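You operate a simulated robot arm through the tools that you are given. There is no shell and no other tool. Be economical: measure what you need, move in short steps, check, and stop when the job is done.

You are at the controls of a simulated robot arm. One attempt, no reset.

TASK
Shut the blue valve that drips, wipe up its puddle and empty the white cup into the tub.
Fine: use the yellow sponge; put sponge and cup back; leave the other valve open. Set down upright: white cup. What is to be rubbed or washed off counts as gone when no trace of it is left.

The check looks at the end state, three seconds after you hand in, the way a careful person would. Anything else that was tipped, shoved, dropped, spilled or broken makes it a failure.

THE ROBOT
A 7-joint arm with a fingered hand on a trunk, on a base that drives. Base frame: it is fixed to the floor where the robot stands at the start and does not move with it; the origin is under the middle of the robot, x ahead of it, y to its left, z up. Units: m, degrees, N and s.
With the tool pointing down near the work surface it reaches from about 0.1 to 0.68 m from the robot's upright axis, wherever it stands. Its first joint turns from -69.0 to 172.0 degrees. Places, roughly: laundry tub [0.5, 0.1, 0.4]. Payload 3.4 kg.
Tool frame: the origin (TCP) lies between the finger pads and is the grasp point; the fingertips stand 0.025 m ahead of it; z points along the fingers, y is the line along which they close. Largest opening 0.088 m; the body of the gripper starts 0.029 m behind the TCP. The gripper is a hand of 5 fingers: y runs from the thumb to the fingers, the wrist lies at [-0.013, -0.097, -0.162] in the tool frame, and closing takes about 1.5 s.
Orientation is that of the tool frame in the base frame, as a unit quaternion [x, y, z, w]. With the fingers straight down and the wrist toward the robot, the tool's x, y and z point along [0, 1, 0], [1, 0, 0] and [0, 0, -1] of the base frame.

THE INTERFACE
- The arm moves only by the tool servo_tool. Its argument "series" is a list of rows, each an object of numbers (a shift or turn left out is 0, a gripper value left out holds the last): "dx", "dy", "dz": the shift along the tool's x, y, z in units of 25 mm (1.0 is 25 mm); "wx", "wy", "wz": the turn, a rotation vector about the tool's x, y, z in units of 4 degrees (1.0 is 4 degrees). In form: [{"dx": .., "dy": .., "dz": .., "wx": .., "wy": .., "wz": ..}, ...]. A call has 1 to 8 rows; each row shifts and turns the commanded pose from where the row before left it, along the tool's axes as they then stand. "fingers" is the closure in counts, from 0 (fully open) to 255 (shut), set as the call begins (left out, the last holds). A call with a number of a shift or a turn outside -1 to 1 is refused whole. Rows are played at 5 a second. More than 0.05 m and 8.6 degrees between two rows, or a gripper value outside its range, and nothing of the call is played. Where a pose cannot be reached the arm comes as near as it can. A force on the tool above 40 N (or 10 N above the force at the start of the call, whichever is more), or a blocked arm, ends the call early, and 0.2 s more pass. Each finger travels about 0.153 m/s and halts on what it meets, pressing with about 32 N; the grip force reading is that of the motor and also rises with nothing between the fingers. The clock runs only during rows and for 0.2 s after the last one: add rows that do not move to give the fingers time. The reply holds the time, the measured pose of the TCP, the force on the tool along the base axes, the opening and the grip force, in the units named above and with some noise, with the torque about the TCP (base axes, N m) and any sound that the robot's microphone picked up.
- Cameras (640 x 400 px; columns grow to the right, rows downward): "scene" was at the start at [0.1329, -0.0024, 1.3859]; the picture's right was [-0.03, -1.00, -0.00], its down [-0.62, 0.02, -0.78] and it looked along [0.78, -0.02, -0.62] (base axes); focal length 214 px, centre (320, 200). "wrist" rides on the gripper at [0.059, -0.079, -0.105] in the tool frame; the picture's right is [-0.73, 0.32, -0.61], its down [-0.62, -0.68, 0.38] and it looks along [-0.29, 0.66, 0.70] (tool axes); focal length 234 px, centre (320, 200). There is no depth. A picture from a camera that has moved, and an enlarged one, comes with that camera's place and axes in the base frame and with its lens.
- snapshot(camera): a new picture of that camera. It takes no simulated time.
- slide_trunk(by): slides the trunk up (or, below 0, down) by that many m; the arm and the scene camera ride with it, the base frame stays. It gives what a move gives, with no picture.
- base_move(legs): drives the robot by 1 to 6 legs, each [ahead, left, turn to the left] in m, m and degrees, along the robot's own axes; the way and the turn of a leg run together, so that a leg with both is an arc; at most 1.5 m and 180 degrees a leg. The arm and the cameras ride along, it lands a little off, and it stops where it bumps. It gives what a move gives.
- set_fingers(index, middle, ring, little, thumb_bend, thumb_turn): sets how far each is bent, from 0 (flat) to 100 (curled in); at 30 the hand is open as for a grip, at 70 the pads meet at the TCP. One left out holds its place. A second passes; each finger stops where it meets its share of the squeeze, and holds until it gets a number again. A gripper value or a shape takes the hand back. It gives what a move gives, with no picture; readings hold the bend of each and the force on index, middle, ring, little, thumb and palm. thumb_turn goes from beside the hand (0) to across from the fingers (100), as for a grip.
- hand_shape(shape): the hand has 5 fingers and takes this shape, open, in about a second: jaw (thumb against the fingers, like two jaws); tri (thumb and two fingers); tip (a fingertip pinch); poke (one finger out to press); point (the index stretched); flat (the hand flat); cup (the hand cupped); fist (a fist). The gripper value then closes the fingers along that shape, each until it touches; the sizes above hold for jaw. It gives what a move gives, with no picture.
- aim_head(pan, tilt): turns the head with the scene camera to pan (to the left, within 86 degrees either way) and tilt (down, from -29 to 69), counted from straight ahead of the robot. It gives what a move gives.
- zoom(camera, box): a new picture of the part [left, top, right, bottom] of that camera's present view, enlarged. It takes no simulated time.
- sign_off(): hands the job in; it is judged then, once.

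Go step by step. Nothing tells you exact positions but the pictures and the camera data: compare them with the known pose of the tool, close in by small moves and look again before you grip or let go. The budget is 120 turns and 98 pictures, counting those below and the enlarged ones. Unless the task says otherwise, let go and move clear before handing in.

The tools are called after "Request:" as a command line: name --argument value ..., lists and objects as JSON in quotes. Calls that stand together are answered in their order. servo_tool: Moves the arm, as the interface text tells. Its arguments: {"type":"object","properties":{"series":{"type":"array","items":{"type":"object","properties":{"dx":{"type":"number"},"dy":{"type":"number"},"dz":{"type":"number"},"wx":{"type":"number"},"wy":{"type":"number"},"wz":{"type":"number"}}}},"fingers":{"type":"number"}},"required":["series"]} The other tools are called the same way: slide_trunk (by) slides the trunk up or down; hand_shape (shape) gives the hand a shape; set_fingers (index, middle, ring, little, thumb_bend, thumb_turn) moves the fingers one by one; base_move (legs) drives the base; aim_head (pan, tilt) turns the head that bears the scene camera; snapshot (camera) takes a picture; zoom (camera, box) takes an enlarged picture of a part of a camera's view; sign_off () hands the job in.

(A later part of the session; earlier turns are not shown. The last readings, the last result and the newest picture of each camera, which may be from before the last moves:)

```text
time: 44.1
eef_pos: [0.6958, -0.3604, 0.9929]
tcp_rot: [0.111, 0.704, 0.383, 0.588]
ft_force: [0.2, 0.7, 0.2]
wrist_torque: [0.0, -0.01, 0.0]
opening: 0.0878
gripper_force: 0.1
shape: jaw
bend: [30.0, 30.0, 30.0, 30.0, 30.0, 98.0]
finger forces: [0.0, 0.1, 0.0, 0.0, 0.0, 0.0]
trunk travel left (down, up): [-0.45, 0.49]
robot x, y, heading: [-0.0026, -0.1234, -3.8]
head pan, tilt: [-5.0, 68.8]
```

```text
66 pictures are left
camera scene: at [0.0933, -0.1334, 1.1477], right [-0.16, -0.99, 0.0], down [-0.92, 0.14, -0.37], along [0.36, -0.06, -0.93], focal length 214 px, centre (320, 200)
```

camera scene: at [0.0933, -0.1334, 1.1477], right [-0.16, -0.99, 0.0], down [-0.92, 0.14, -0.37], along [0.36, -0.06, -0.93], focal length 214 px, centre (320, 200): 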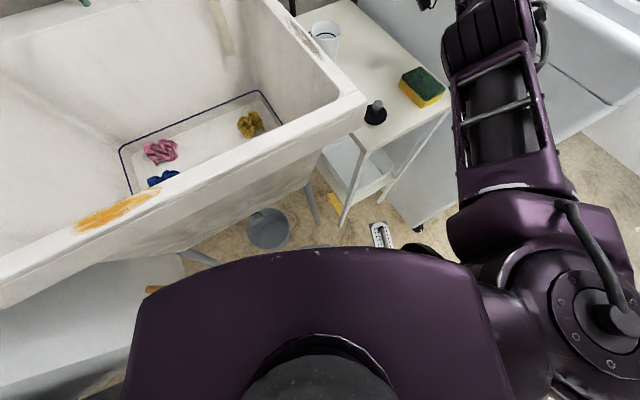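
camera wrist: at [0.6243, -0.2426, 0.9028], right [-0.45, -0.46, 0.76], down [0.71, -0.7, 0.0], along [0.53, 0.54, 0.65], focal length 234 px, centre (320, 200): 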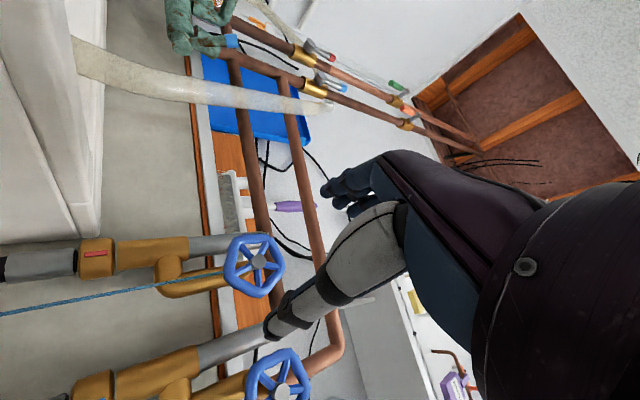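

The elbow met the washer side this time; sponge and cup look fine. I'll pull the hand left and back so the elbow clears, then drive ahead a little.

Request:
servo_tool --series '[{"dx": 0.754, "dy": 0.826, "dz": -0.34}, {"dx": 0.754, "dy": 0.826, "dz": -0.34}, {"dx": 0.754, "dy": 0.826, "dz": -0.34}, {"dx": 0.754, "dy": 0.826, "dz": -0.34}, {"dx": 0.754, "dy": 0.826, "dz": -0.34}]'

Request:
base_move --legs '[[0.05, -0.01, 0]]'

Request:
snapshot --camera "scene"

```text
time: 45.3
eef_pos: [0.717, -0.3075, 0.9848]
tcp_rot: [0.111, 0.704, 0.383, 0.587]
ft_force: [0.1, 0.6, 0.2]
wrist_torque: [0.0, 0.01, -0.01]
opening: 0.088
gripper_force: 0.0
shape: jaw
bend: [30.0, 30.0, 30.0, 30.0, 30.0, 98.0]
finger forces: [0.0, 0.0, 0.0, 0.0, 0.0, 0.0]
out of reach, approached as far as the arm can: row 1, 2, 3, 4, 5
trunk travel left (down, up): [-0.45, 0.49]
robot x, y, heading: [-0.0045, -0.1255, -3.9]
head pan, tilt: [-5.0, 68.8]
```

```text
time: 46.2
eef_pos: [0.7663, -0.3205, 0.9843]
tcp_rot: [0.113, 0.704, 0.384, 0.586]
ft_force: [-0.8, -0.2, -0.4]
wrist_torque: [0.01, -0.04, 0.01]
opening: 0.0881
gripper_force: 0.1
shape: jaw
bend: [30.0, 30.0, 30.0, 30.0, 30.0, 98.0]
finger forces: [0.1, 0.0, 0.0, 0.0, 0.0, 0.0]
trunk travel left (down, up): [-0.45, 0.49]
robot x, y, heading: [0.0429, -0.1403, -3.8]
head pan, tilt: [-5.0, 68.8]
```

```text
65 pictures are left
camera scene: at [0.1463, -0.1509, 1.1471], right [-0.16, -0.99, 0.0], down [-0.92, 0.14, -0.36], along [0.36, -0.06, -0.93], focal length 214 px, centre (320, 200)
```

scene: 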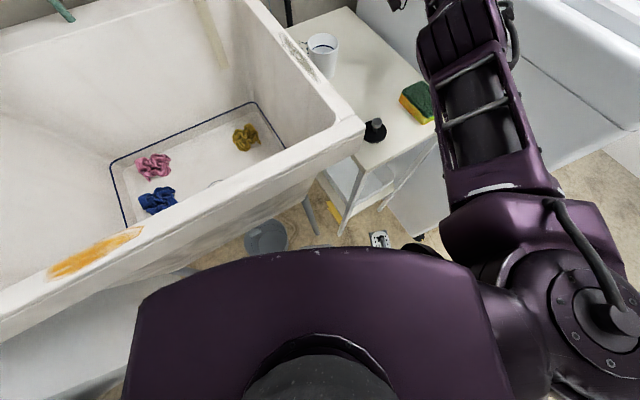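

The arm follows poorly when retracting in this posture, probably a wrist limit. The base is now closer, so I'll try moving the hand left in front of the valves.

Request:
servo_tool --series '[{"dx": 0.588, "dy": 0.808, "dz": 0.13}, {"dx": 0.588, "dy": 0.808, "dz": 0.13}, {"dx": 0.588, "dy": 0.808, "dz": 0.13}, {"dx": 0.588, "dy": 0.808, "dz": 0.13}, {"dx": 0.588, "dy": 0.808, "dz": 0.13}]'

```text
time: 47.4
eef_pos: [0.7866, -0.211, 0.9926]
tcp_rot: [0.111, 0.704, 0.384, 0.586]
ft_force: [0.5, 0.7, 0.2]
wrist_torque: [0.01, -0.02, 0.0]
opening: 0.0878
gripper_force: 0.0
shape: jaw
bend: [30.0, 30.0, 30.0, 30.0, 30.0, 98.0]
finger forces: [0.1, 0.1, 0.0, 0.0, 0.0, 0.1]
out of reach, approached as far as the arm can: row 1, 2, 3, 4, 5
trunk travel left (down, up): [-0.45, 0.49]
robot x, y, heading: [0.0435, -0.1392, -3.9]
head pan, tilt: [-5.0, 68.8]
```

The arm is confined to a narrow radius at this trunk height. I'll lower the trunk 8 cm, which gave more freedom before, and raise the hand to compensate.

Request:
slide_trunk --by -0.08

Request:
servo_tool --series '[{"dx": -0.22, "dy": 0.79, "dz": -0.2}, {"dx": -0.22, "dy": 0.79, "dz": -0.2}, {"dx": -0.22, "dy": 0.79, "dz": -0.2}, {"dx": -0.22, "dy": 0.79, "dz": -0.2}, {"dx": -0.22, "dy": 0.79, "dz": -0.2}]'

Request:
aim_head --pan -10 --tilt 35

Request:
snapshot --camera "scene"

```text
time: 48.6
eef_pos: [0.7871, -0.2123, 0.9136]
tcp_rot: [0.112, 0.705, 0.384, 0.586]
ft_force: [0.7, -0.5, -1.0]
wrist_torque: [0.0, 0.04, -0.01]
opening: 0.0878
gripper_force: 0.0
shape: jaw
bend: [30.0, 30.0, 30.0, 30.0, 30.0, 98.0]
finger forces: [0.0, 0.0, 0.0, 0.0, 0.0, 0.1]
trunk travel left (down, up): [-0.37, 0.57]
robot x, y, heading: [0.046, -0.1407, -3.9]
head pan, tilt: [-5.0, 68.8]
```

```text
time: 49.8
eef_pos: [0.7848, -0.1722, 1.0035]
tcp_rot: [0.11, 0.704, 0.385, 0.586]
ft_force: [1.2, 0.0, -0.2]
wrist_torque: [0.0, -0.03, -0.01]
opening: 0.0881
gripper_force: 0.0
shape: jaw
bend: [30.0, 30.0, 30.0, 30.0, 30.0, 98.0]
finger forces: [0.1, 0.0, 0.0, 0.1, 0.0, 0.0]
out of reach, approached as far as the arm can: row 1, 2, 3, 4, 5
trunk travel left (down, up): [-0.37, 0.57]
robot x, y, heading: [0.0404, -0.1385, -3.9]
head pan, tilt: [-5.0, 68.8]
```

```text
time: 50.8
eef_pos: [0.7834, -0.1731, 1.0026]
tcp_rot: [0.111, 0.705, 0.386, 0.585]
ft_force: [0.1, -1.0, -0.3]
wrist_torque: [-0.02, 0.01, 0.04]
opening: 0.088
gripper_force: 0.1
shape: jaw
bend: [30.0, 30.0, 30.0, 30.0, 30.0, 98.0]
finger forces: [0.1, 0.0, 0.0, 0.0, 0.0, 0.0]
trunk travel left (down, up): [-0.37, 0.57]
robot x, y, heading: [0.0431, -0.14, -4.1]
head pan, tilt: [-10.0, 35.0]
```

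```text
64 pictures are left
camera scene: at [0.1753, -0.163, 1.1109], right [-0.24, -0.97, 0.0], down [-0.56, 0.14, -0.82], along [0.79, -0.2, -0.57], focal length 214 px, centre (320, 200)
```

scene: 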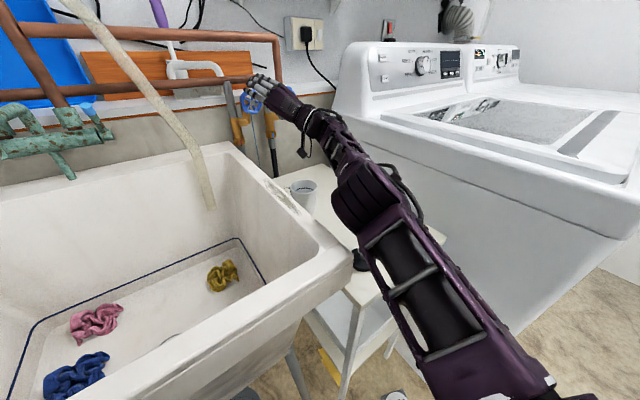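

The arm is nearly straight, so I'll use the base for the last forward bit. First sweep the hand left about 2 cm, then check alignment.

Request:
servo_tool --series '[{"dx": 0.28, "dy": 0.31, "dz": 0.2}, {"dx": 0.28, "dy": 0.31, "dz": 0.2}]'

Request:
zoom --camera "wrist" --box '[160, 140, 480, 360]'

Request:
zoom --camera "scene" --box '[190, 50, 350, 150]'

```text
time: 51.4
eef_pos: [0.7844, -0.1481, 1.0018]
tcp_rot: [0.111, 0.705, 0.385, 0.586]
ft_force: [0.3, -0.1, 0.0]
wrist_torque: [0.03, -0.03, 0.0]
opening: 0.088
gripper_force: 0.1
shape: jaw
bend: [30.0, 30.0, 30.0, 30.0, 30.0, 98.0]
finger forces: [0.1, 0.1, 0.0, 0.1, 0.0, 0.0]
trunk travel left (down, up): [-0.37, 0.57]
robot x, y, heading: [0.0401, -0.1353, -4.0]
head pan, tilt: [-10.0, 35.0]
```

```text
1.82 times, centred on (320, 250) of wrist
camera zoom: at [0.6954, -0.2104, 0.9071], right [-0.44, -0.47, 0.76], down [0.73, -0.68, 0.0], along [0.52, 0.56, 0.64], focal length 426 px, centre (320, 109)
```

zoom: 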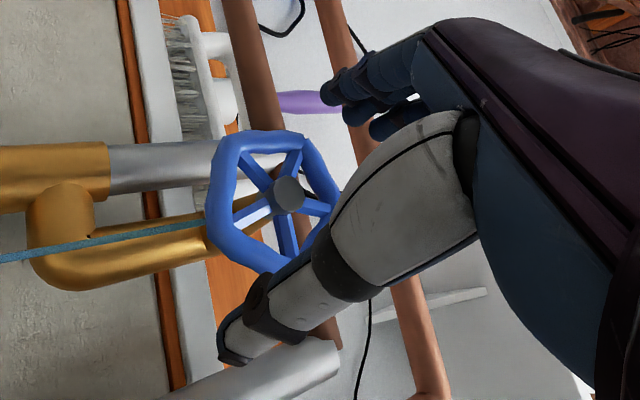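

```text
4.00 times, centred on (270, 100) of scene
camera zoom: at [0.1753, -0.1628, 1.111], right [-0.24, -0.97, 0.0], down [-0.56, 0.14, -0.82], along [0.8, -0.2, -0.57], focal length 858 px, centre (520, 600)
```

zoom: 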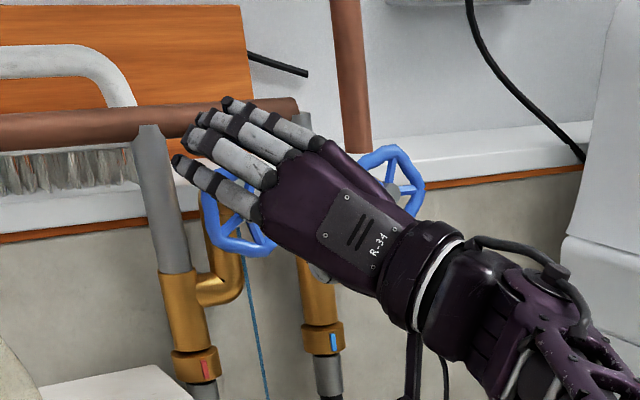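

The alignment is good. I'll try advancing the rest with the arm, then make up any shortfall with the base.

Request:
servo_tool --series '[{"dz": 0.4}, {"dz": 0.4}, {"dz": 0.4}, {"dz": 0.4}]'

```text
time: 52.4
eef_pos: [0.7854, -0.1417, 0.9986]
tcp_rot: [0.111, 0.704, 0.384, 0.586]
ft_force: [0.4, 0.3, 0.7]
wrist_torque: [0.07, -0.01, 0.01]
opening: 0.088
gripper_force: 0.1
shape: jaw
bend: [30.0, 30.0, 30.0, 30.0, 30.0, 98.0]
finger forces: [0.1, 0.0, 0.0, 0.1, 0.0, 0.1]
out of reach, approached as far as the arm can: row 1, 2, 3, 4
trunk travel left (down, up): [-0.37, 0.57]
robot x, y, heading: [0.0424, -0.1361, -3.5]
head pan, tilt: [-10.0, 35.0]
```

The arm is at full reach; driving the base ahead by the remaining 3.6 cm.

Request:
base_move --legs '[[0.036, 0.012, 0]]'

Request:
zoom --camera "wrist" --box '[160, 140, 480, 360]'

Request:
zoom --camera "scene" --box '[170, 50, 350, 160]'

```text
time: 53.4
eef_pos: [0.8139, -0.1445, 1.0099]
tcp_rot: [0.114, 0.699, 0.383, 0.594]
ft_force: [0.0, -0.1, 0.1]
wrist_torque: [-0.03, 0.03, 0.01]
opening: 0.088
gripper_force: 0.0
shape: jaw
bend: [30.0, 30.0, 30.0, 30.0, 30.0, 98.0]
finger forces: [0.0, 0.0, 0.0, 0.1, 0.0, 0.1]
trunk travel left (down, up): [-0.37, 0.57]
robot x, y, heading: [0.0771, -0.1345, -4.2]
head pan, tilt: [-10.0, 35.0]
stopped in leg 1: the robot was blocked; the commanded pose is now the measured one
```

```text
1.82 times, centred on (320, 250) of wrist
camera zoom: at [0.7259, -0.2053, 0.9129], right [-0.46, -0.47, 0.76], down [0.72, -0.69, 0.01], along [0.52, 0.55, 0.65], focal length 426 px, centre (320, 109)
```

zoom: 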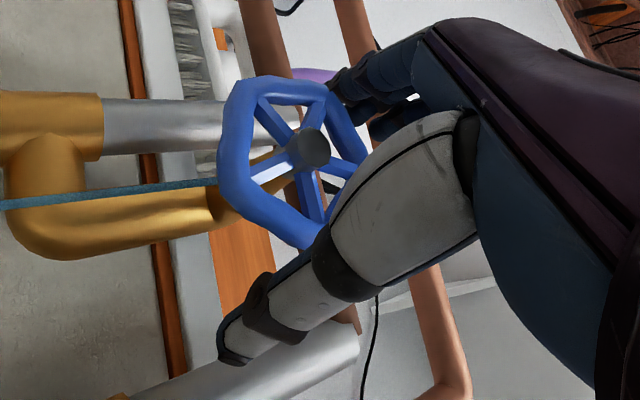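

```text
3.56 times, centred on (260, 105) of scene
camera zoom: at [0.2047, -0.1588, 1.1113], right [-0.24, -0.97, 0.0], down [-0.55, 0.14, -0.82], along [0.8, -0.2, -0.57], focal length 763 px, centre (533, 538)
```

zoom: 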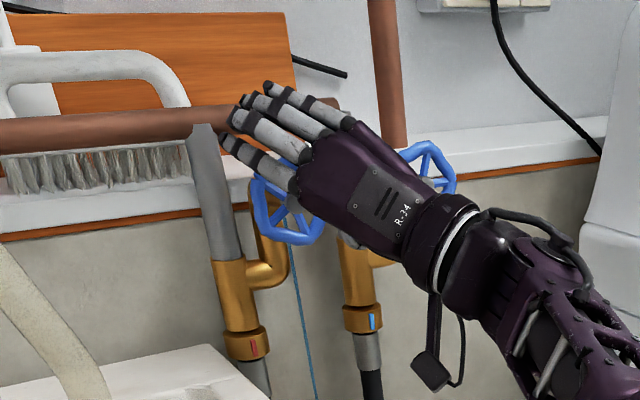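

Robot stopped, but the TCP is now about in the wheel plane, some 12 mm right of the hub. I'll shift left and close gently.

Request:
servo_tool --series '[{"dx": 0.22, "dy": 0.1}, {"dx": 0.22, "dy": 0.1}, {}]'

Request:
servo_tool --series '[{}, {}, {}, {}, {}, {}, {}]' --fingers 200

Request:
zoom --camera "wrist" --box '[160, 140, 480, 360]'

Request:
zoom --camera "scene" --box '[170, 50, 350, 160]'

```text
time: 54.1
eef_pos: [0.8154, -0.1414, 1.0033]
tcp_rot: [0.116, 0.698, 0.386, 0.592]
ft_force: [0.1, -0.4, -0.1]
wrist_torque: [-0.05, 0.02, 0.0]
opening: 0.088
gripper_force: 0.0
shape: jaw
bend: [30.0, 30.0, 30.0, 30.0, 30.0, 98.0]
finger forces: [0.0, 0.1, 0.0, 0.0, 0.1, 0.0]
out of reach, approached as far as the arm can: row 2
trunk travel left (down, up): [-0.37, 0.57]
robot x, y, heading: [0.0735, -0.1325, -4.1]
head pan, tilt: [-10.0, 35.0]
```

```text
time: 55.8
eef_pos: [0.8153, -0.1411, 1.0036]
tcp_rot: [0.115, 0.698, 0.386, 0.592]
ft_force: [27.6, 5.7, -4.5]
wrist_torque: [0.06, -0.18, 0.16]
opening: 0.0385
gripper_force: 32.3
shape: jaw
bend: [75.0, 55.0, 52.0, 49.0, 72.0, 100.0]
finger forces: [21.0, 8.8, 0.0, 0.0, 41.5, 0.0]
trunk travel left (down, up): [-0.37, 0.57]
robot x, y, heading: [0.0769, -0.131, -4.1]
head pan, tilt: [-10.0, 35.0]
```

```text
1.82 times, centred on (320, 250) of wrist
camera zoom: at [0.7269, -0.2017, 0.9073], right [-0.45, -0.47, 0.75], down [0.72, -0.69, 0.0], along [0.52, 0.54, 0.66], focal length 426 px, centre (320, 109)
```

zoom: 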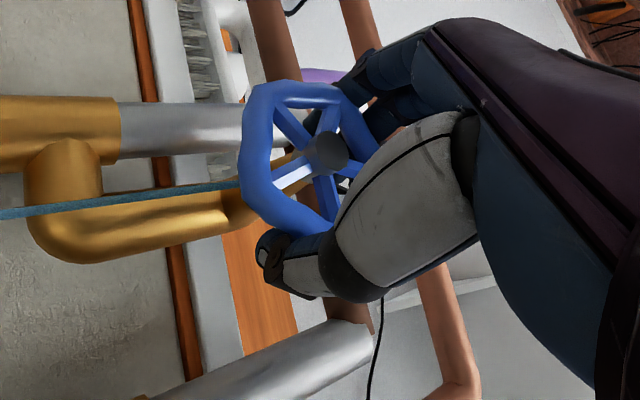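

```text
3.56 times, centred on (260, 105) of scene
camera zoom: at [0.206, -0.1667, 1.1112], right [-0.24, -0.97, -0.01], down [-0.56, 0.15, -0.82], along [0.8, -0.19, -0.57], focal length 763 px, centre (533, 538)
```

zoom: 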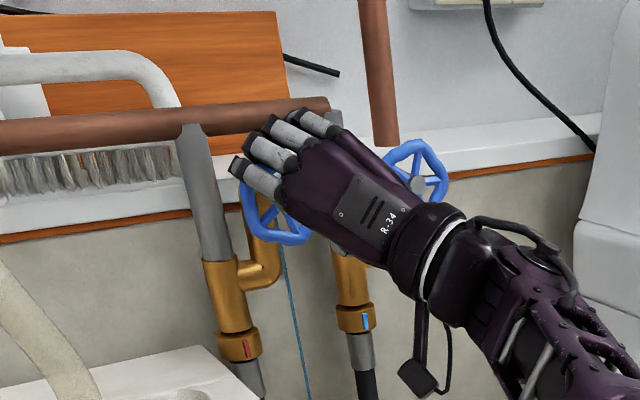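

The rim is held between thumb and index/middle. Now turning clockwise.

Request:
servo_tool --series '[{"wz": 1}, {"wz": 1}, {"wz": 1}, {"wz": 1}, {"wz": 1}, {"wz": 1}]'

Request:
zoom --camera "wrist" --box '[160, 140, 480, 360]'

```text
time: 57.4
eef_pos: [0.8323, -0.1773, 1.0166]
tcp_rot: [0.269, 0.647, 0.493, 0.515]
ft_force: [-0.9, -0.2, -0.1]
wrist_torque: [0.03, 0.0, 0.0]
opening: 0.0206
gripper_force: 32.1
shape: jaw
bend: [76.0, 75.0, 52.0, 49.0, 87.0, 100.0]
finger forces: [0.1, 0.1, 0.0, 0.1, 0.0, 0.1]
out of reach, approached as far as the arm can: row 2, 4, 6
trunk travel left (down, up): [-0.37, 0.57]
robot x, y, heading: [0.0846, -0.1355, -6.1]
head pan, tilt: [-10.0, 35.0]
stopped in row 6: the arm was blocked; the commanded pose is now the measured one
```

```text
1.82 times, centred on (320, 250) of wrist
camera zoom: at [0.7282, -0.1946, 0.9187], right [-0.38, -0.72, 0.58], down [0.67, -0.65, -0.37], along [0.64, 0.25, 0.73], focal length 426 px, centre (320, 109)
```

zoom: 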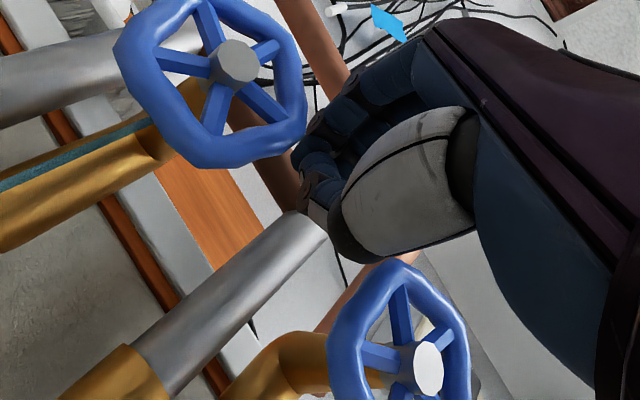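

The grip slipped off and the hand now sits between the two wheels. The arm was at its reach limit, so I'll back the base straight out along the wheel axis before re-planning with a better arm posture.

Request:
base_move --legs '[[-0.105, -0.058, 0]]'

Request:
snapshot --camera "scene"

Request:
snapshot --camera "wrist"

```text
time: 58.6
eef_pos: [0.7213, -0.2081, 1.0113]
tcp_rot: [0.265, 0.653, 0.49, 0.512]
ft_force: [0.4, -0.5, 0.2]
wrist_torque: [0.0, 0.02, -0.01]
opening: 0.0205
gripper_force: 32.2
shape: jaw
bend: [76.0, 75.0, 52.0, 49.0, 88.0, 100.0]
finger forces: [0.0, 0.1, 0.0, 0.1, 0.1, 0.0]
trunk travel left (down, up): [-0.37, 0.57]
robot x, y, heading: [-0.0307, -0.18, -6.0]
head pan, tilt: [-10.0, 35.0]
```

```text
56 pictures are left
camera scene: at [0.1005, -0.2106, 1.111], right [-0.27, -0.96, 0.0], down [-0.55, 0.16, -0.82], along [0.79, -0.22, -0.57], focal length 214 px, centre (320, 200)
```

scene: 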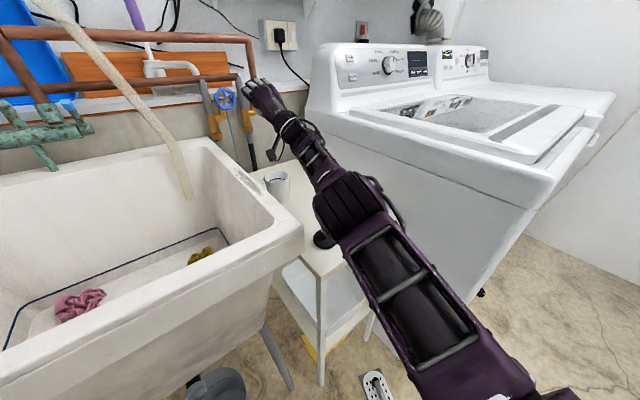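

```text
55 pictures are left
camera wrist: at [0.6173, -0.2272, 0.915], right [-0.37, -0.72, 0.59], down [0.67, -0.64, -0.37], along [0.64, 0.26, 0.72], focal length 234 px, centre (320, 200)
```

wrist: 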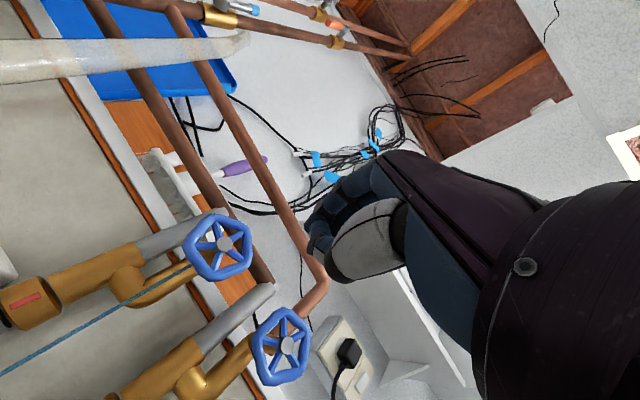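

The stream still runs, so the wheel isn't shut. I'll bring the hand back and open it, then turn the base left so the arm reaches straight toward the wheel.

Request:
servo_tool --series '[{"dz": -1}, {"dz": -1}, {"dz": -1}, {"dz": -1}, {"dz": -1}, {"dz": -1}, {"dz": -1}, {"dz": -1}]' --fingers 0

Request:
snapshot --camera "scene"

```text
time: 60.4
eef_pos: [0.7229, -0.2647, 1.0233]
tcp_rot: [0.265, 0.654, 0.491, 0.511]
ft_force: [1.1, -1.0, 0.2]
wrist_torque: [0.0, 0.02, 0.02]
opening: 0.0874
gripper_force: 0.1
shape: jaw
bend: [30.0, 30.0, 30.0, 30.0, 30.0, 98.0]
finger forces: [0.0, 0.0, 0.0, 0.0, 0.1, 0.1]
out of reach, approached as far as the arm can: row 1, 2, 3, 4, 5, 6, 7, 8
trunk travel left (down, up): [-0.37, 0.57]
robot x, y, heading: [-0.0295, -0.1799, -5.9]
head pan, tilt: [-10.0, 35.0]
```

```text
54 pictures are left
camera scene: at [0.1014, -0.2103, 1.1109], right [-0.27, -0.96, 0.0], down [-0.55, 0.16, -0.82], along [0.79, -0.22, -0.57], focal length 214 px, centre (320, 200)
```

scene: 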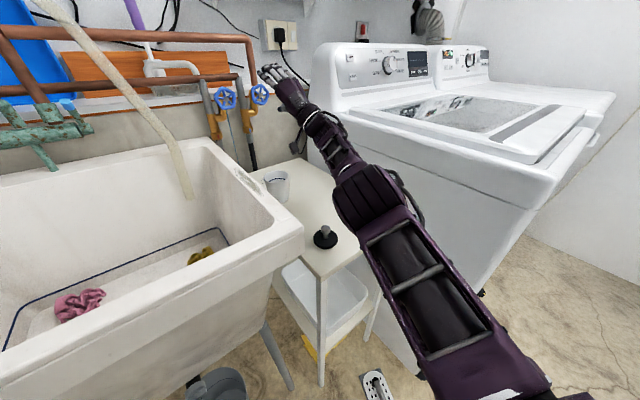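

The arm is stuck near straight. I'll pitch the hand down to break that posture.

Request:
servo_tool --series '[{"wx": 1}, {"wx": 1}, {"wx": 1}, {"wx": 1}]'

Request:
servo_tool --series '[{"wx": 1}, {"wx": 1}, {"wx": 1}, {"wx": 1}]'

Request:
snapshot --camera "scene"

```text
time: 61.4
eef_pos: [0.7429, -0.2662, 1.0259]
tcp_rot: [0.334, 0.716, 0.394, 0.47]
ft_force: [-1.3, 0.4, -1.3]
wrist_torque: [-0.02, -0.03, 0.01]
opening: 0.0877
gripper_force: 0.0
shape: jaw
bend: [30.0, 30.0, 30.0, 30.0, 30.0, 98.0]
finger forces: [0.0, 0.0, 0.1, 0.0, 0.0, 0.1]
out of reach, approached as far as the arm can: row 1, 2, 3, 4
trunk travel left (down, up): [-0.37, 0.57]
robot x, y, heading: [-0.0296, -0.1806, -6.0]
head pan, tilt: [-10.0, 35.0]
```

```text
time: 62.4
eef_pos: [0.7455, -0.2649, 1.0264]
tcp_rot: [0.396, 0.764, 0.291, 0.419]
ft_force: [-0.1, 0.4, 1.1]
wrist_torque: [-0.03, 0.01, -0.01]
opening: 0.0876
gripper_force: 0.1
shape: jaw
bend: [30.0, 30.0, 30.0, 30.0, 30.0, 98.0]
finger forces: [0.0, 0.1, 0.0, 0.1, 0.0, 0.0]
out of reach, approached as far as the arm can: row 2
trunk travel left (down, up): [-0.37, 0.57]
robot x, y, heading: [-0.0298, -0.1819, -5.8]
head pan, tilt: [-10.0, 35.0]
```

```text
53 pictures are left
camera scene: at [0.1012, -0.2103, 1.111], right [-0.27, -0.96, 0.0], down [-0.55, 0.16, -0.82], along [0.79, -0.22, -0.57], focal length 214 px, centre (320, 200)
```

scene: 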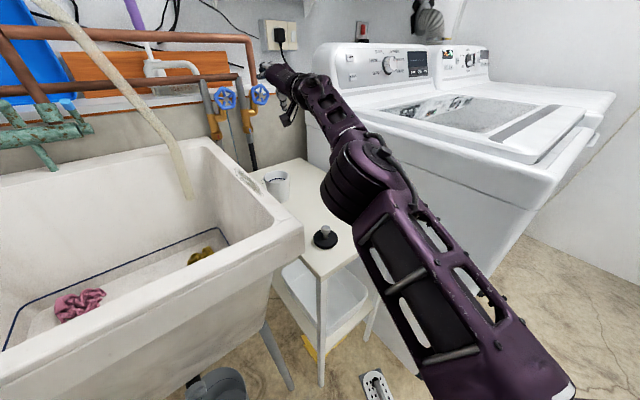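

Moving freely again. Retracting the hand toward the robot.

Request:
servo_tool --series '[{"dx": 0.15, "dy": -0.3, "dz": -0.95}, {"dx": 0.15, "dy": -0.3, "dz": -0.95}, {"dx": 0.15, "dy": -0.3, "dz": -0.95}, {"dx": 0.15, "dy": -0.3, "dz": -0.95}, {"dx": 0.15, "dy": -0.3, "dz": -0.95}, {"dx": 0.15, "dy": -0.3, "dz": -0.95}, {"dx": 0.15, "dy": -0.3, "dz": -0.95}, {"dx": 0.15, "dy": -0.3, "dz": -0.95}]'

Request:
base_move --legs '[[0, 0, 28]]'

Request:
aim_head --pan -15 --tilt 40

Request:
snapshot --camera "scene"

```text
time: 64.2
eef_pos: [0.7102, -0.2967, 1.1207]
tcp_rot: [0.396, 0.763, 0.292, 0.418]
ft_force: [0.0, 0.0, -0.2]
wrist_torque: [0.04, -0.02, 0.0]
opening: 0.0879
gripper_force: 0.1
shape: jaw
bend: [30.0, 30.0, 30.0, 30.0, 30.0, 98.0]
finger forces: [0.0, 0.0, 0.0, 0.1, 0.0, 0.0]
out of reach, approached as far as the arm can: row 1, 2, 3, 4, 5, 6, 7, 8
trunk travel left (down, up): [-0.37, 0.57]
robot x, y, heading: [-0.0285, -0.1769, -5.9]
head pan, tilt: [-10.0, 35.0]
```

```text
time: 66.0
eef_pos: [0.6781, 0.0629, 1.1207]
tcp_rot: [0.201, 0.837, 0.383, 0.337]
ft_force: [-0.1, 0.8, -0.8]
wrist_torque: [-0.02, 0.0, 0.0]
opening: 0.0879
gripper_force: 0.1
shape: jaw
bend: [30.0, 30.0, 30.0, 30.0, 30.0, 98.0]
finger forces: [0.1, 0.0, 0.0, 0.0, 0.1, 0.0]
trunk travel left (down, up): [-0.37, 0.57]
robot x, y, heading: [-0.03, -0.1804, 22.1]
head pan, tilt: [-10.0, 35.0]
```

```text
time: 66.7
eef_pos: [0.6776, 0.0624, 1.1216]
tcp_rot: [0.2, 0.837, 0.383, 0.336]
ft_force: [-0.3, 0.4, -0.7]
wrist_torque: [-0.02, 0.01, 0.0]
opening: 0.0877
gripper_force: 0.0
shape: jaw
bend: [30.0, 30.0, 30.0, 30.0, 30.0, 98.0]
finger forces: [0.0, 0.0, 0.1, 0.0, 0.0, 0.1]
trunk travel left (down, up): [-0.37, 0.57]
robot x, y, heading: [-0.0277, -0.1792, 21.7]
head pan, tilt: [-15.0, 40.0]
```

```text
52 pictures are left
camera scene: at [0.0977, -0.1519, 1.1034], right [0.12, -0.99, 0.0], down [-0.64, -0.08, -0.77], along [0.76, 0.09, -0.64], focal length 214 px, centre (320, 200)
```

scene: 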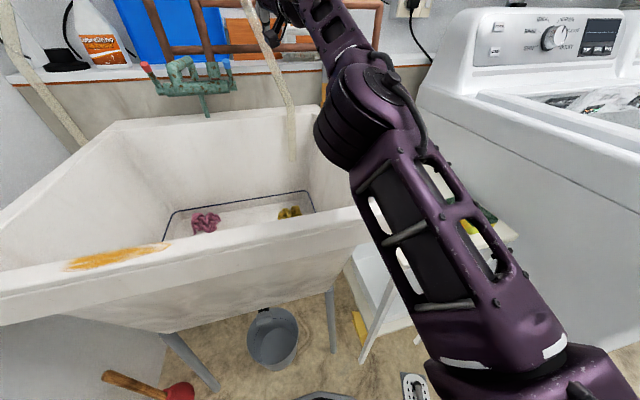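

The hand is near the hose, so I'll back the base off, raise the trunk a bit and pitch the hand down in free space to re-bend the elbow.

Request:
base_move --legs '[[-0.12, 0, 0]]'

Request:
slide_trunk --by 0.08

Request:
servo_tool --series '[{"wx": 1}, {"wx": 1}, {"wx": 1}, {"wx": 1}, {"wx": 1}, {"wx": 1}]'

Request:
servo_tool --series '[{"dy": -0.9}, {"dy": -0.9}, {"dy": -0.9}, {"dy": -0.9}]'

Request:
snapshot --camera "scene"

```text
time: 67.9
eef_pos: [0.5666, 0.0158, 1.1204]
tcp_rot: [0.201, 0.836, 0.384, 0.336]
ft_force: [0.2, 0.7, -0.4]
wrist_torque: [0.01, -0.03, 0.0]
opening: 0.0877
gripper_force: 0.0
shape: jaw
bend: [30.0, 30.0, 30.0, 30.0, 30.0, 98.0]
finger forces: [0.1, 0.0, 0.0, 0.0, 0.0, 0.0]
trunk travel left (down, up): [-0.37, 0.57]
robot x, y, heading: [-0.1365, -0.2273, 21.7]
head pan, tilt: [-15.0, 40.0]
```

```text
time: 69.0
eef_pos: [0.5672, 0.0171, 1.2004]
tcp_rot: [0.201, 0.837, 0.383, 0.336]
ft_force: [0.4, 0.2, 0.4]
wrist_torque: [-0.02, 0.01, -0.01]
opening: 0.0878
gripper_force: 0.1
shape: jaw
bend: [30.0, 30.0, 30.0, 30.0, 30.0, 98.0]
finger forces: [0.0, 0.0, 0.0, 0.1, 0.0, 0.0]
trunk travel left (down, up): [-0.45, 0.49]
robot x, y, heading: [-0.1377, -0.2236, 22.1]
head pan, tilt: [-15.0, 40.0]
```

```text
time: 70.5
eef_pos: [0.5525, 0.0154, 1.152]
tcp_rot: [0.267, 0.899, 0.199, 0.285]
ft_force: [0.3, 0.1, 1.2]
wrist_torque: [0.02, -0.03, -0.01]
opening: 0.0876
gripper_force: 0.2
shape: jaw
bend: [30.0, 30.0, 30.0, 30.0, 30.0, 98.0]
finger forces: [0.0, 0.0, 0.0, 0.0, 0.0, 0.1]
out of reach, approached as far as the arm can: row 1, 2, 3, 4, 5, 6
trunk travel left (down, up): [-0.45, 0.49]
robot x, y, heading: [-0.141, -0.2248, 21.6]
head pan, tilt: [-15.0, 40.0]
```

```text
time: 71.5
eef_pos: [0.5791, -0.0247, 1.1392]
tcp_rot: [0.266, 0.898, 0.201, 0.286]
ft_force: [-0.3, -0.1, -0.2]
wrist_torque: [0.03, 0.0, 0.01]
opening: 0.0875
gripper_force: 0.1
shape: jaw
bend: [30.0, 30.0, 30.0, 30.0, 30.0, 98.0]
finger forces: [0.0, 0.0, 0.1, 0.0, 0.0, 0.1]
out of reach, approached as far as the arm can: row 1, 2, 3, 4
trunk travel left (down, up): [-0.45, 0.49]
robot x, y, heading: [-0.1371, -0.227, 21.8]
head pan, tilt: [-15.0, 40.0]
```

```text
51 pictures are left
camera scene: at [-0.0126, -0.1969, 1.1834], right [0.12, -0.99, 0.0], down [-0.64, -0.08, -0.77], along [0.76, 0.09, -0.64], focal length 214 px, centre (320, 200)
```

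scene: 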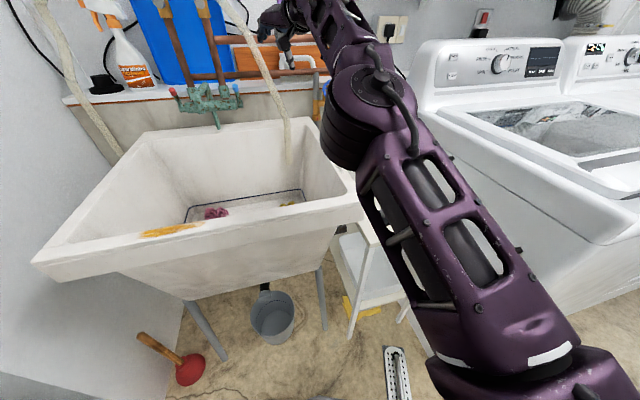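

The elbow bends horizontally, so retraction needs the hand to yaw left. I'll combine backing off with a left yaw.

Request:
servo_tool --series '[{"dx": 0.29, "dy": -0.42, "dz": -0.52, "wx": -0.41, "wy": 0.51, "wz": -0.75}, {"dx": 0.29, "dy": -0.42, "dz": -0.52, "wx": -0.41, "wy": 0.51, "wz": -0.75}, {"dx": 0.29, "dy": -0.42, "dz": -0.52, "wx": -0.41, "wy": 0.51, "wz": -0.75}, {"dx": 0.29, "dy": -0.42, "dz": -0.52, "wx": -0.41, "wy": 0.51, "wz": -0.75}, {"dx": 0.29, "dy": -0.42, "dz": -0.52, "wx": -0.41, "wy": 0.51, "wz": -0.75}, {"dx": 0.29, "dy": -0.42, "dz": -0.52, "wx": -0.41, "wy": 0.51, "wz": -0.75}, {"dx": 0.29, "dy": -0.42, "dz": -0.52, "wx": -0.41, "wy": 0.51, "wz": -0.75}, {"dx": 0.29, "dy": -0.42, "dz": -0.52, "wx": -0.41, "wy": 0.51, "wz": -0.75}]'

Request:
snapshot --camera "scene"

```text
time: 73.2
eef_pos: [0.512, -0.0907, 1.1802]
tcp_rot: [0.009, 0.936, 0.273, 0.221]
ft_force: [0.7, -0.1, -0.4]
wrist_torque: [-0.01, 0.01, 0.01]
opening: 0.0879
gripper_force: 0.1
shape: jaw
bend: [30.0, 30.0, 30.0, 30.0, 30.0, 98.0]
finger forces: [0.1, 0.0, 0.1, 0.0, 0.1, 0.0]
out of reach, approached as far as the arm can: row 1, 2, 3, 4, 5, 6, 7, 8
trunk travel left (down, up): [-0.45, 0.49]
robot x, y, heading: [-0.1371, -0.2267, 21.7]
head pan, tilt: [-15.0, 40.0]
```

```text
50 pictures are left
camera scene: at [-0.0128, -0.1972, 1.1834], right [0.12, -0.99, 0.0], down [-0.64, -0.08, -0.77], along [0.76, 0.09, -0.64], focal length 214 px, centre (320, 200)
```

scene: 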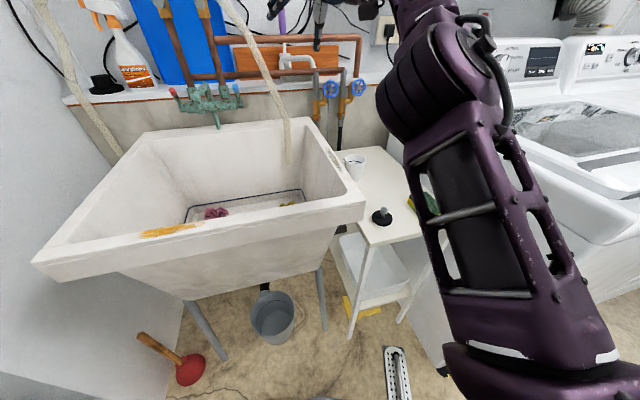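

The elbow bends now. New plan: work from above instead. With the trunk high, the hand points steeply down, pinches the top of the rim between thumb (front) and fingers (behind), and drags it right. I'll raise the trunk and reposition the base.

Request:
slide_trunk --by 0.2

Request:
base_move --legs '[[0, 0, -16], [0.23, 0.034, 0]]'

Request:
aim_head --pan 0 --tilt 38

Request:
snapshot --camera "scene"

```text
time: 75.4
eef_pos: [0.5124, -0.0914, 1.3808]
tcp_rot: [0.009, 0.936, 0.273, 0.221]
ft_force: [0.7, -0.1, -0.1]
wrist_torque: [0.0, 0.0, 0.01]
opening: 0.0875
gripper_force: 0.1
shape: jaw
bend: [30.0, 30.0, 30.0, 30.0, 30.0, 98.0]
finger forces: [0.1, 0.0, 0.0, 0.0, 0.0, 0.0]
trunk travel left (down, up): [-0.65, 0.29]
robot x, y, heading: [-0.141, -0.2278, 21.7]
head pan, tilt: [-15.0, 40.0]
```

```text
time: 78.1
eef_pos: [0.752, -0.2201, 1.3803]
tcp_rot: [0.14, 0.926, 0.24, 0.257]
ft_force: [-1.1, 0.6, 0.4]
wrist_torque: [0.0, 0.03, 0.02]
opening: 0.0877
gripper_force: 0.0
shape: jaw
bend: [30.0, 30.0, 30.0, 30.0, 30.0, 98.0]
finger forces: [0.1, 0.0, 0.0, 0.1, 0.0, 0.0]
trunk travel left (down, up): [-0.65, 0.29]
robot x, y, heading: [0.0882, -0.1698, 5.9]
head pan, tilt: [-15.0, 40.0]
```

```text
time: 78.9
eef_pos: [0.7513, -0.2201, 1.3815]
tcp_rot: [0.14, 0.926, 0.239, 0.257]
ft_force: [-0.7, 0.3, 0.1]
wrist_torque: [0.02, -0.01, -0.01]
opening: 0.0877
gripper_force: 0.0
shape: jaw
bend: [30.0, 30.0, 30.0, 30.0, 30.0, 98.0]
finger forces: [0.0, 0.0, 0.1, 0.0, 0.1, 0.0]
trunk travel left (down, up): [-0.65, 0.29]
robot x, y, heading: [0.0856, -0.1677, 5.7]
head pan, tilt: [0.0, 38.0]
```

```text
49 pictures are left
camera scene: at [0.2197, -0.1554, 1.3864], right [0.1, -0.99, 0.0], down [-0.61, -0.06, -0.79], along [0.78, 0.08, -0.62], focal length 214 px, centre (320, 200)
```

scene: 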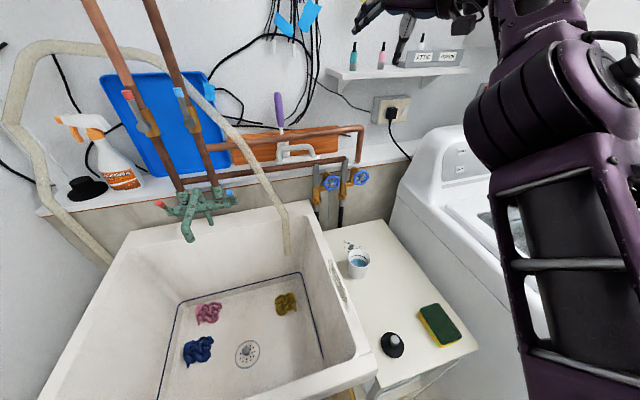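

The base moved without a bump, and sponge and cup are at their original spots. I'll back the hand from the wall and rotate it to a steep downward pinch orientation.

Request:
servo_tool --series '[{"dx": 1, "dy": -0.4, "dz": -0.82}, {"dx": 1, "dy": -0.4, "dz": -0.82}, {"dx": 1, "dy": -0.4, "dz": -0.82}]'

Request:
servo_tool --series '[{"wx": 0.402, "wy": 0.028, "wz": 0.853}, {"wx": 0.402, "wy": 0.028, "wz": 0.853}, {"wx": 0.402, "wy": 0.028, "wz": 0.853}, {"wx": 0.402, "wy": 0.028, "wz": 0.853}, {"wx": 0.402, "wy": 0.028, "wz": 0.853}, {"wx": 0.402, "wy": 0.028, "wz": 0.853}, {"wx": 0.402, "wy": 0.028, "wz": 0.853}]'

Request:
servo_tool --series '[{"wx": 0.402, "wy": 0.028, "wz": 0.853}, {"wx": 0.402, "wy": 0.028, "wz": 0.853}, {"wx": 0.402, "wy": 0.028, "wz": 0.853}, {"wx": 0.402, "wy": 0.028, "wz": 0.853}, {"wx": 0.402, "wy": 0.028, "wz": 0.853}, {"wx": 0.402, "wy": 0.028, "wz": 0.853}, {"wx": 0.402, "wy": 0.028, "wz": 0.853}]'

Request:
snapshot --camera "scene"

```text
time: 79.7
eef_pos: [0.6741, -0.257, 1.3951]
tcp_rot: [0.147, 0.923, 0.246, 0.255]
ft_force: [-1.0, 0.4, 0.5]
wrist_torque: [0.03, -0.05, -0.04]
opening: 0.0878
gripper_force: 0.1
shape: jaw
bend: [30.0, 30.0, 30.0, 30.0, 30.0, 98.0]
finger forces: [0.0, 0.1, 0.0, 0.0, 0.0, 0.0]
out of reach, approached as far as the arm can: row 1, 2
trunk travel left (down, up): [-0.65, 0.29]
robot x, y, heading: [0.0891, -0.1667, 6.0]
head pan, tilt: [0.0, 38.0]
```

```text
time: 81.3
eef_pos: [0.6735, -0.2418, 1.3972]
tcp_rot: [0.352, 0.897, 0.196, 0.182]
ft_force: [0.2, 0.2, -0.1]
wrist_torque: [-0.02, 0.01, 0.0]
opening: 0.088
gripper_force: 0.0
shape: jaw
bend: [30.0, 30.0, 30.0, 30.0, 30.0, 98.0]
finger forces: [0.0, 0.0, 0.0, 0.1, 0.0, 0.0]
trunk travel left (down, up): [-0.65, 0.29]
robot x, y, heading: [0.0847, -0.1656, 5.7]
head pan, tilt: [0.0, 38.0]
```

```text
time: 82.9
eef_pos: [0.6868, -0.234, 1.4]
tcp_rot: [0.506, 0.845, 0.14, 0.101]
ft_force: [-0.1, 0.5, -0.2]
wrist_torque: [0.0, 0.01, 0.04]
opening: 0.0881
gripper_force: 0.1
shape: jaw
bend: [30.0, 30.0, 30.0, 30.0, 30.0, 98.0]
finger forces: [0.1, 0.0, 0.1, 0.1, 0.0, 0.1]
out of reach, approached as far as the arm can: row 1, 2, 7
trunk travel left (down, up): [-0.65, 0.29]
robot x, y, heading: [0.0871, -0.1691, 5.8]
head pan, tilt: [0.0, 38.0]
```

```text
48 pictures are left
camera scene: at [0.2214, -0.155, 1.3862], right [0.1, -0.99, 0.0], down [-0.61, -0.06, -0.79], along [0.78, 0.08, -0.62], focal length 214 px, centre (320, 200)
```

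scene: 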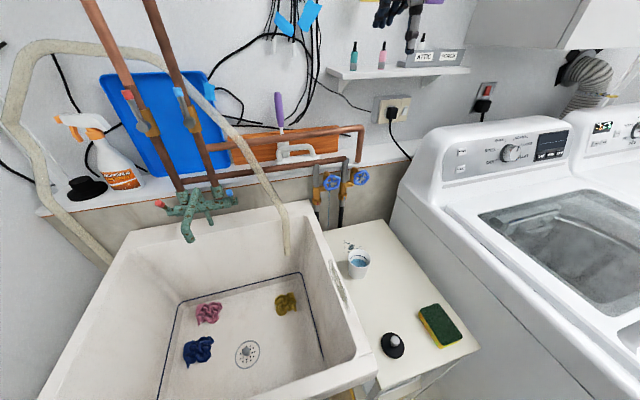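

Clear view, and the arm is free again. Descending toward the top of the left wheel with the hand half closed.

Request:
servo_tool --series '[{"dx": 0.118, "dy": 0.089, "dz": 0.925}, {"dx": 0.118, "dy": 0.089, "dz": 0.925}, {"dx": 0.118, "dy": 0.089, "dz": 0.925}, {"dx": 0.118, "dy": 0.089, "dz": 0.925}, {"dx": 0.118, "dy": 0.089, "dz": 0.925}, {"dx": 0.118, "dy": 0.089, "dz": 0.925}, {"dx": 0.118, "dy": 0.089, "dz": 0.925}]' --fingers 110

Request:
servo_tool --series '[{"dx": 0.118, "dy": 0.089, "dz": 0.925}, {"dx": 0.118, "dy": 0.089, "dz": 0.925}, {"dx": 0.118, "dy": 0.089, "dz": 0.925}, {"dx": 0.118, "dy": 0.089, "dz": 0.925}]'

Request:
snapshot --camera "wrist"

Request:
zoom --camera "scene" --box '[270, 90, 430, 190]'

```text
time: 84.5
eef_pos: [0.7709, -0.2031, 1.2702]
tcp_rot: [0.507, 0.844, 0.141, 0.102]
ft_force: [0.6, 0.2, 0.8]
wrist_torque: [-0.04, 0.01, 0.01]
opening: 0.0505
gripper_force: 0.0
shape: jaw
bend: [74.0, 42.0, 38.0, 44.0, 66.0, 100.0]
finger forces: [0.0, 0.1, 0.0, 0.1, 0.0, 0.0]
out of reach, approached as far as the arm can: row 1, 2, 3, 4, 5, 7
trunk travel left (down, up): [-0.65, 0.29]
robot x, y, heading: [0.0858, -0.1673, 5.8]
head pan, tilt: [0.0, 38.0]
```

```text
time: 85.5
eef_pos: [0.8091, -0.1769, 1.1876]
tcp_rot: [0.508, 0.843, 0.141, 0.102]
ft_force: [0.2, 0.5, -0.6]
wrist_torque: [-0.03, -0.01, -0.01]
opening: 0.0505
gripper_force: 0.0
shape: jaw
bend: [74.0, 42.0, 38.0, 44.0, 66.0, 100.0]
finger forces: [0.1, 0.0, 0.0, 0.0, 0.0, 0.0]
out of reach, approached as far as the arm can: row 1, 3
trunk travel left (down, up): [-0.65, 0.29]
robot x, y, heading: [0.0885, -0.1662, 5.7]
head pan, tilt: [0.0, 38.0]
```

```text
47 pictures are left
camera wrist: at [0.6835, -0.1751, 1.2583], right [0.41, -0.58, 0.7], down [-0.15, -0.8, -0.57], along [0.9, 0.13, -0.42], focal length 234 px, centre (320, 200)
```

wrist: 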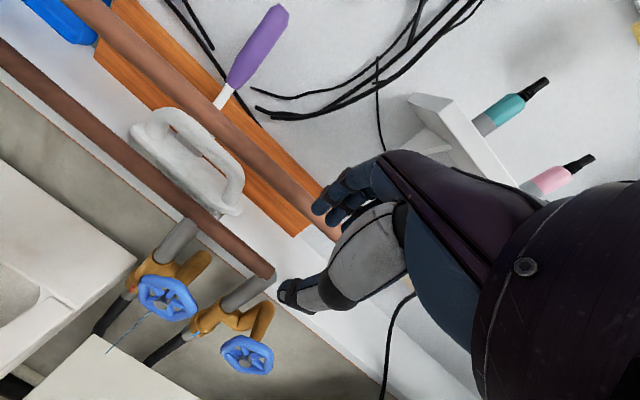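

```text
4.00 times, centred on (350, 140) of scene
camera zoom: at [0.221, -0.1551, 1.3863], right [0.1, -0.99, 0.0], down [-0.61, -0.06, -0.79], along [0.78, 0.08, -0.62], focal length 858 px, centre (200, 440)
```

zoom: 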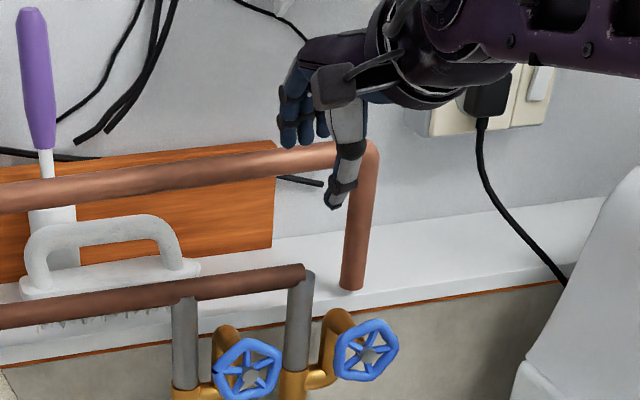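

Hub refined to about (0.820, -0.137, 0.995), so the rim top is near z = 1.02. Moving to a pre-pinch point above it.

Request:
servo_tool --series '[{"dx": 0.26, "dy": -0.27, "dz": 0.87}, {"dx": 0.26, "dy": -0.27, "dz": 0.87}, {"dx": 0.26, "dy": -0.27, "dz": 0.87}, {"dx": 0.26, "dy": -0.27, "dz": 0.87}, {"dx": 0.26, "dy": -0.27, "dz": 0.87}]' --fingers 90

Request:
snapshot --camera "wrist"

Request:
zoom --camera "scene" --box '[270, 100, 430, 200]'

```text
time: 86.7
eef_pos: [0.8312, -0.1595, 1.077]
tcp_rot: [0.508, 0.844, 0.143, 0.101]
ft_force: [0.8, -0.3, 0.0]
wrist_torque: [0.0, 0.0, -0.01]
opening: 0.0567
gripper_force: 0.1
shape: jaw
bend: [28.0, 39.0, 36.0, 36.0, 62.0, 100.0]
finger forces: [0.1, 0.0, 0.0, 0.1, 0.0, 0.0]
out of reach, approached as far as the arm can: row 1, 2, 3, 4, 5
trunk travel left (down, up): [-0.65, 0.29]
robot x, y, heading: [0.0844, -0.1687, 5.9]
head pan, tilt: [0.0, 38.0]
```

```text
45 pictures are left
camera wrist: at [0.7061, -0.157, 1.1468], right [0.41, -0.58, 0.7], down [-0.15, -0.8, -0.58], along [0.9, 0.13, -0.42], focal length 234 px, centre (320, 200)
```

wrist: 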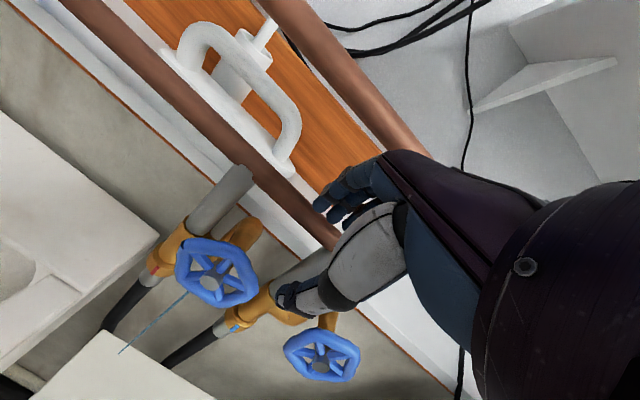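

```text
4.00 times, centred on (350, 150) of scene
camera zoom: at [0.2204, -0.1551, 1.3863], right [0.1, -0.99, 0.0], down [-0.61, -0.06, -0.79], along [0.78, 0.08, -0.62], focal length 858 px, centre (200, 400)
```

zoom: 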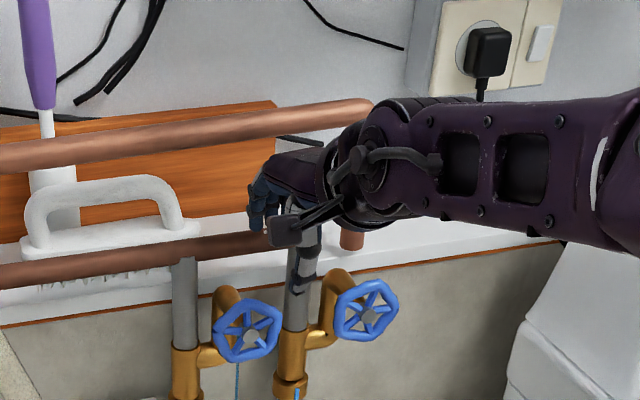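

The arm is reaching across its body here. I'll lift the hand, turn the base 15° left so the wheel lies more in front of the shoulder, and bring the hand back over it.

Request:
servo_tool --series '[{"dz": -1}, {"dz": -1}, {"dz": -1}, {"dz": -1}, {"dz": -1}, {"dz": -1}]'

Request:
base_move --legs '[[0, 0, 15]]'

```text
time: 88.1
eef_pos: [0.7963, -0.1853, 1.2213]
tcp_rot: [0.507, 0.844, 0.141, 0.102]
ft_force: [-0.1, -0.3, -0.3]
wrist_torque: [0.02, -0.01, 0.01]
opening: 0.0564
gripper_force: 0.1
shape: jaw
bend: [28.0, 39.0, 36.0, 36.0, 62.0, 100.0]
finger forces: [0.0, 0.0, 0.1, 0.0, 0.0, 0.0]
out of reach, approached as far as the arm can: row 1, 2, 3, 5
trunk travel left (down, up): [-0.65, 0.29]
robot x, y, heading: [0.0861, -0.1673, 5.7]
head pan, tilt: [0.0, 38.0]
```

```text
time: 89.4
eef_pos: [0.7743, 0.0045, 1.2211]
tcp_rot: [0.391, 0.904, 0.153, 0.083]
ft_force: [-0.9, -0.2, -0.8]
wrist_torque: [-0.02, 0.02, 0.0]
opening: 0.0568
gripper_force: 0.1
shape: jaw
bend: [28.0, 39.0, 36.0, 36.0, 62.0, 100.0]
finger forces: [0.0, 0.0, 0.0, 0.1, 0.0, 0.0]
trunk travel left (down, up): [-0.65, 0.29]
robot x, y, heading: [0.0891, -0.168, 21.3]
head pan, tilt: [0.0, 38.0]
```

Request:
servo_tool --series '[{"wy": -0.32, "wz": 0.88}, {"wy": -0.32, "wz": 0.88}, {"wy": -0.32, "wz": 0.88}, {"wy": -0.32, "wz": 0.88}]'

Request:
servo_tool --series '[{"dx": -0.85, "dy": -0.42, "dz": 0.58}, {"dx": -0.85, "dy": -0.42, "dz": 0.58}, {"dx": -0.85, "dy": -0.42, "dz": 0.58}, {"dx": -0.85, "dy": -0.42, "dz": 0.58}, {"dx": -0.85, "dy": -0.42, "dz": 0.58}, {"dx": -0.85, "dy": -0.42, "dz": 0.58}, {"dx": -0.85, "dy": -0.42, "dz": 0.58}]'

Request:
snapshot --camera "scene"

```text
time: 90.4
eef_pos: [0.8328, -0.0078, 1.2347]
tcp_rot: [0.498, 0.849, 0.145, 0.103]
ft_force: [-0.1, -1.0, 0.2]
wrist_torque: [0.02, -0.01, -0.02]
opening: 0.0565
gripper_force: 0.1
shape: jaw
bend: [28.0, 39.0, 36.0, 36.0, 62.0, 100.0]
finger forces: [0.1, 0.1, 0.0, 0.0, 0.0, 0.1]
out of reach, approached as far as the arm can: row 1, 2, 3, 4
trunk travel left (down, up): [-0.65, 0.29]
robot x, y, heading: [0.0919, -0.1694, 21.0]
head pan, tilt: [0.0, 38.0]
```

```text
time: 92.0
eef_pos: [0.8991, -0.1515, 1.1242]
tcp_rot: [0.505, 0.844, 0.146, 0.104]
ft_force: [-1.0, 0.3, -1.1]
wrist_torque: [0.04, 0.03, 0.03]
opening: 0.0566
gripper_force: 0.1
shape: jaw
bend: [28.0, 39.0, 36.0, 36.0, 62.0, 100.0]
finger forces: [0.0, 0.0, 0.1, 0.0, 0.0, 0.1]
out of reach, approached as far as the arm can: row 1, 2, 3, 4, 6
trunk travel left (down, up): [-0.65, 0.29]
robot x, y, heading: [0.0856, -0.1685, 21.0]
head pan, tilt: [0.0, 38.0]
```

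```text
43 pictures are left
camera scene: at [0.212, -0.1212, 1.3864], right [0.36, -0.93, 0.0], down [-0.57, -0.22, -0.79], along [0.74, 0.28, -0.62], focal length 214 px, centre (320, 200)
```

scene: 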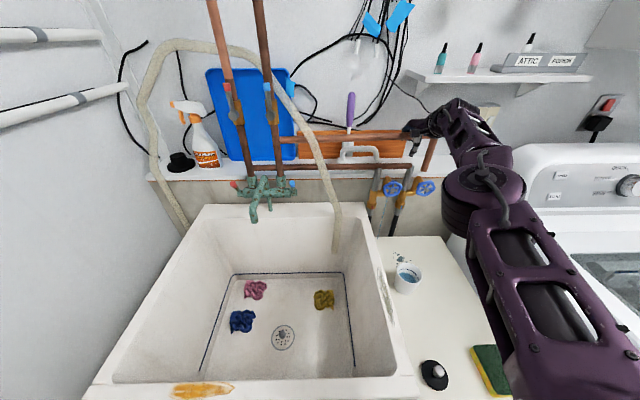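

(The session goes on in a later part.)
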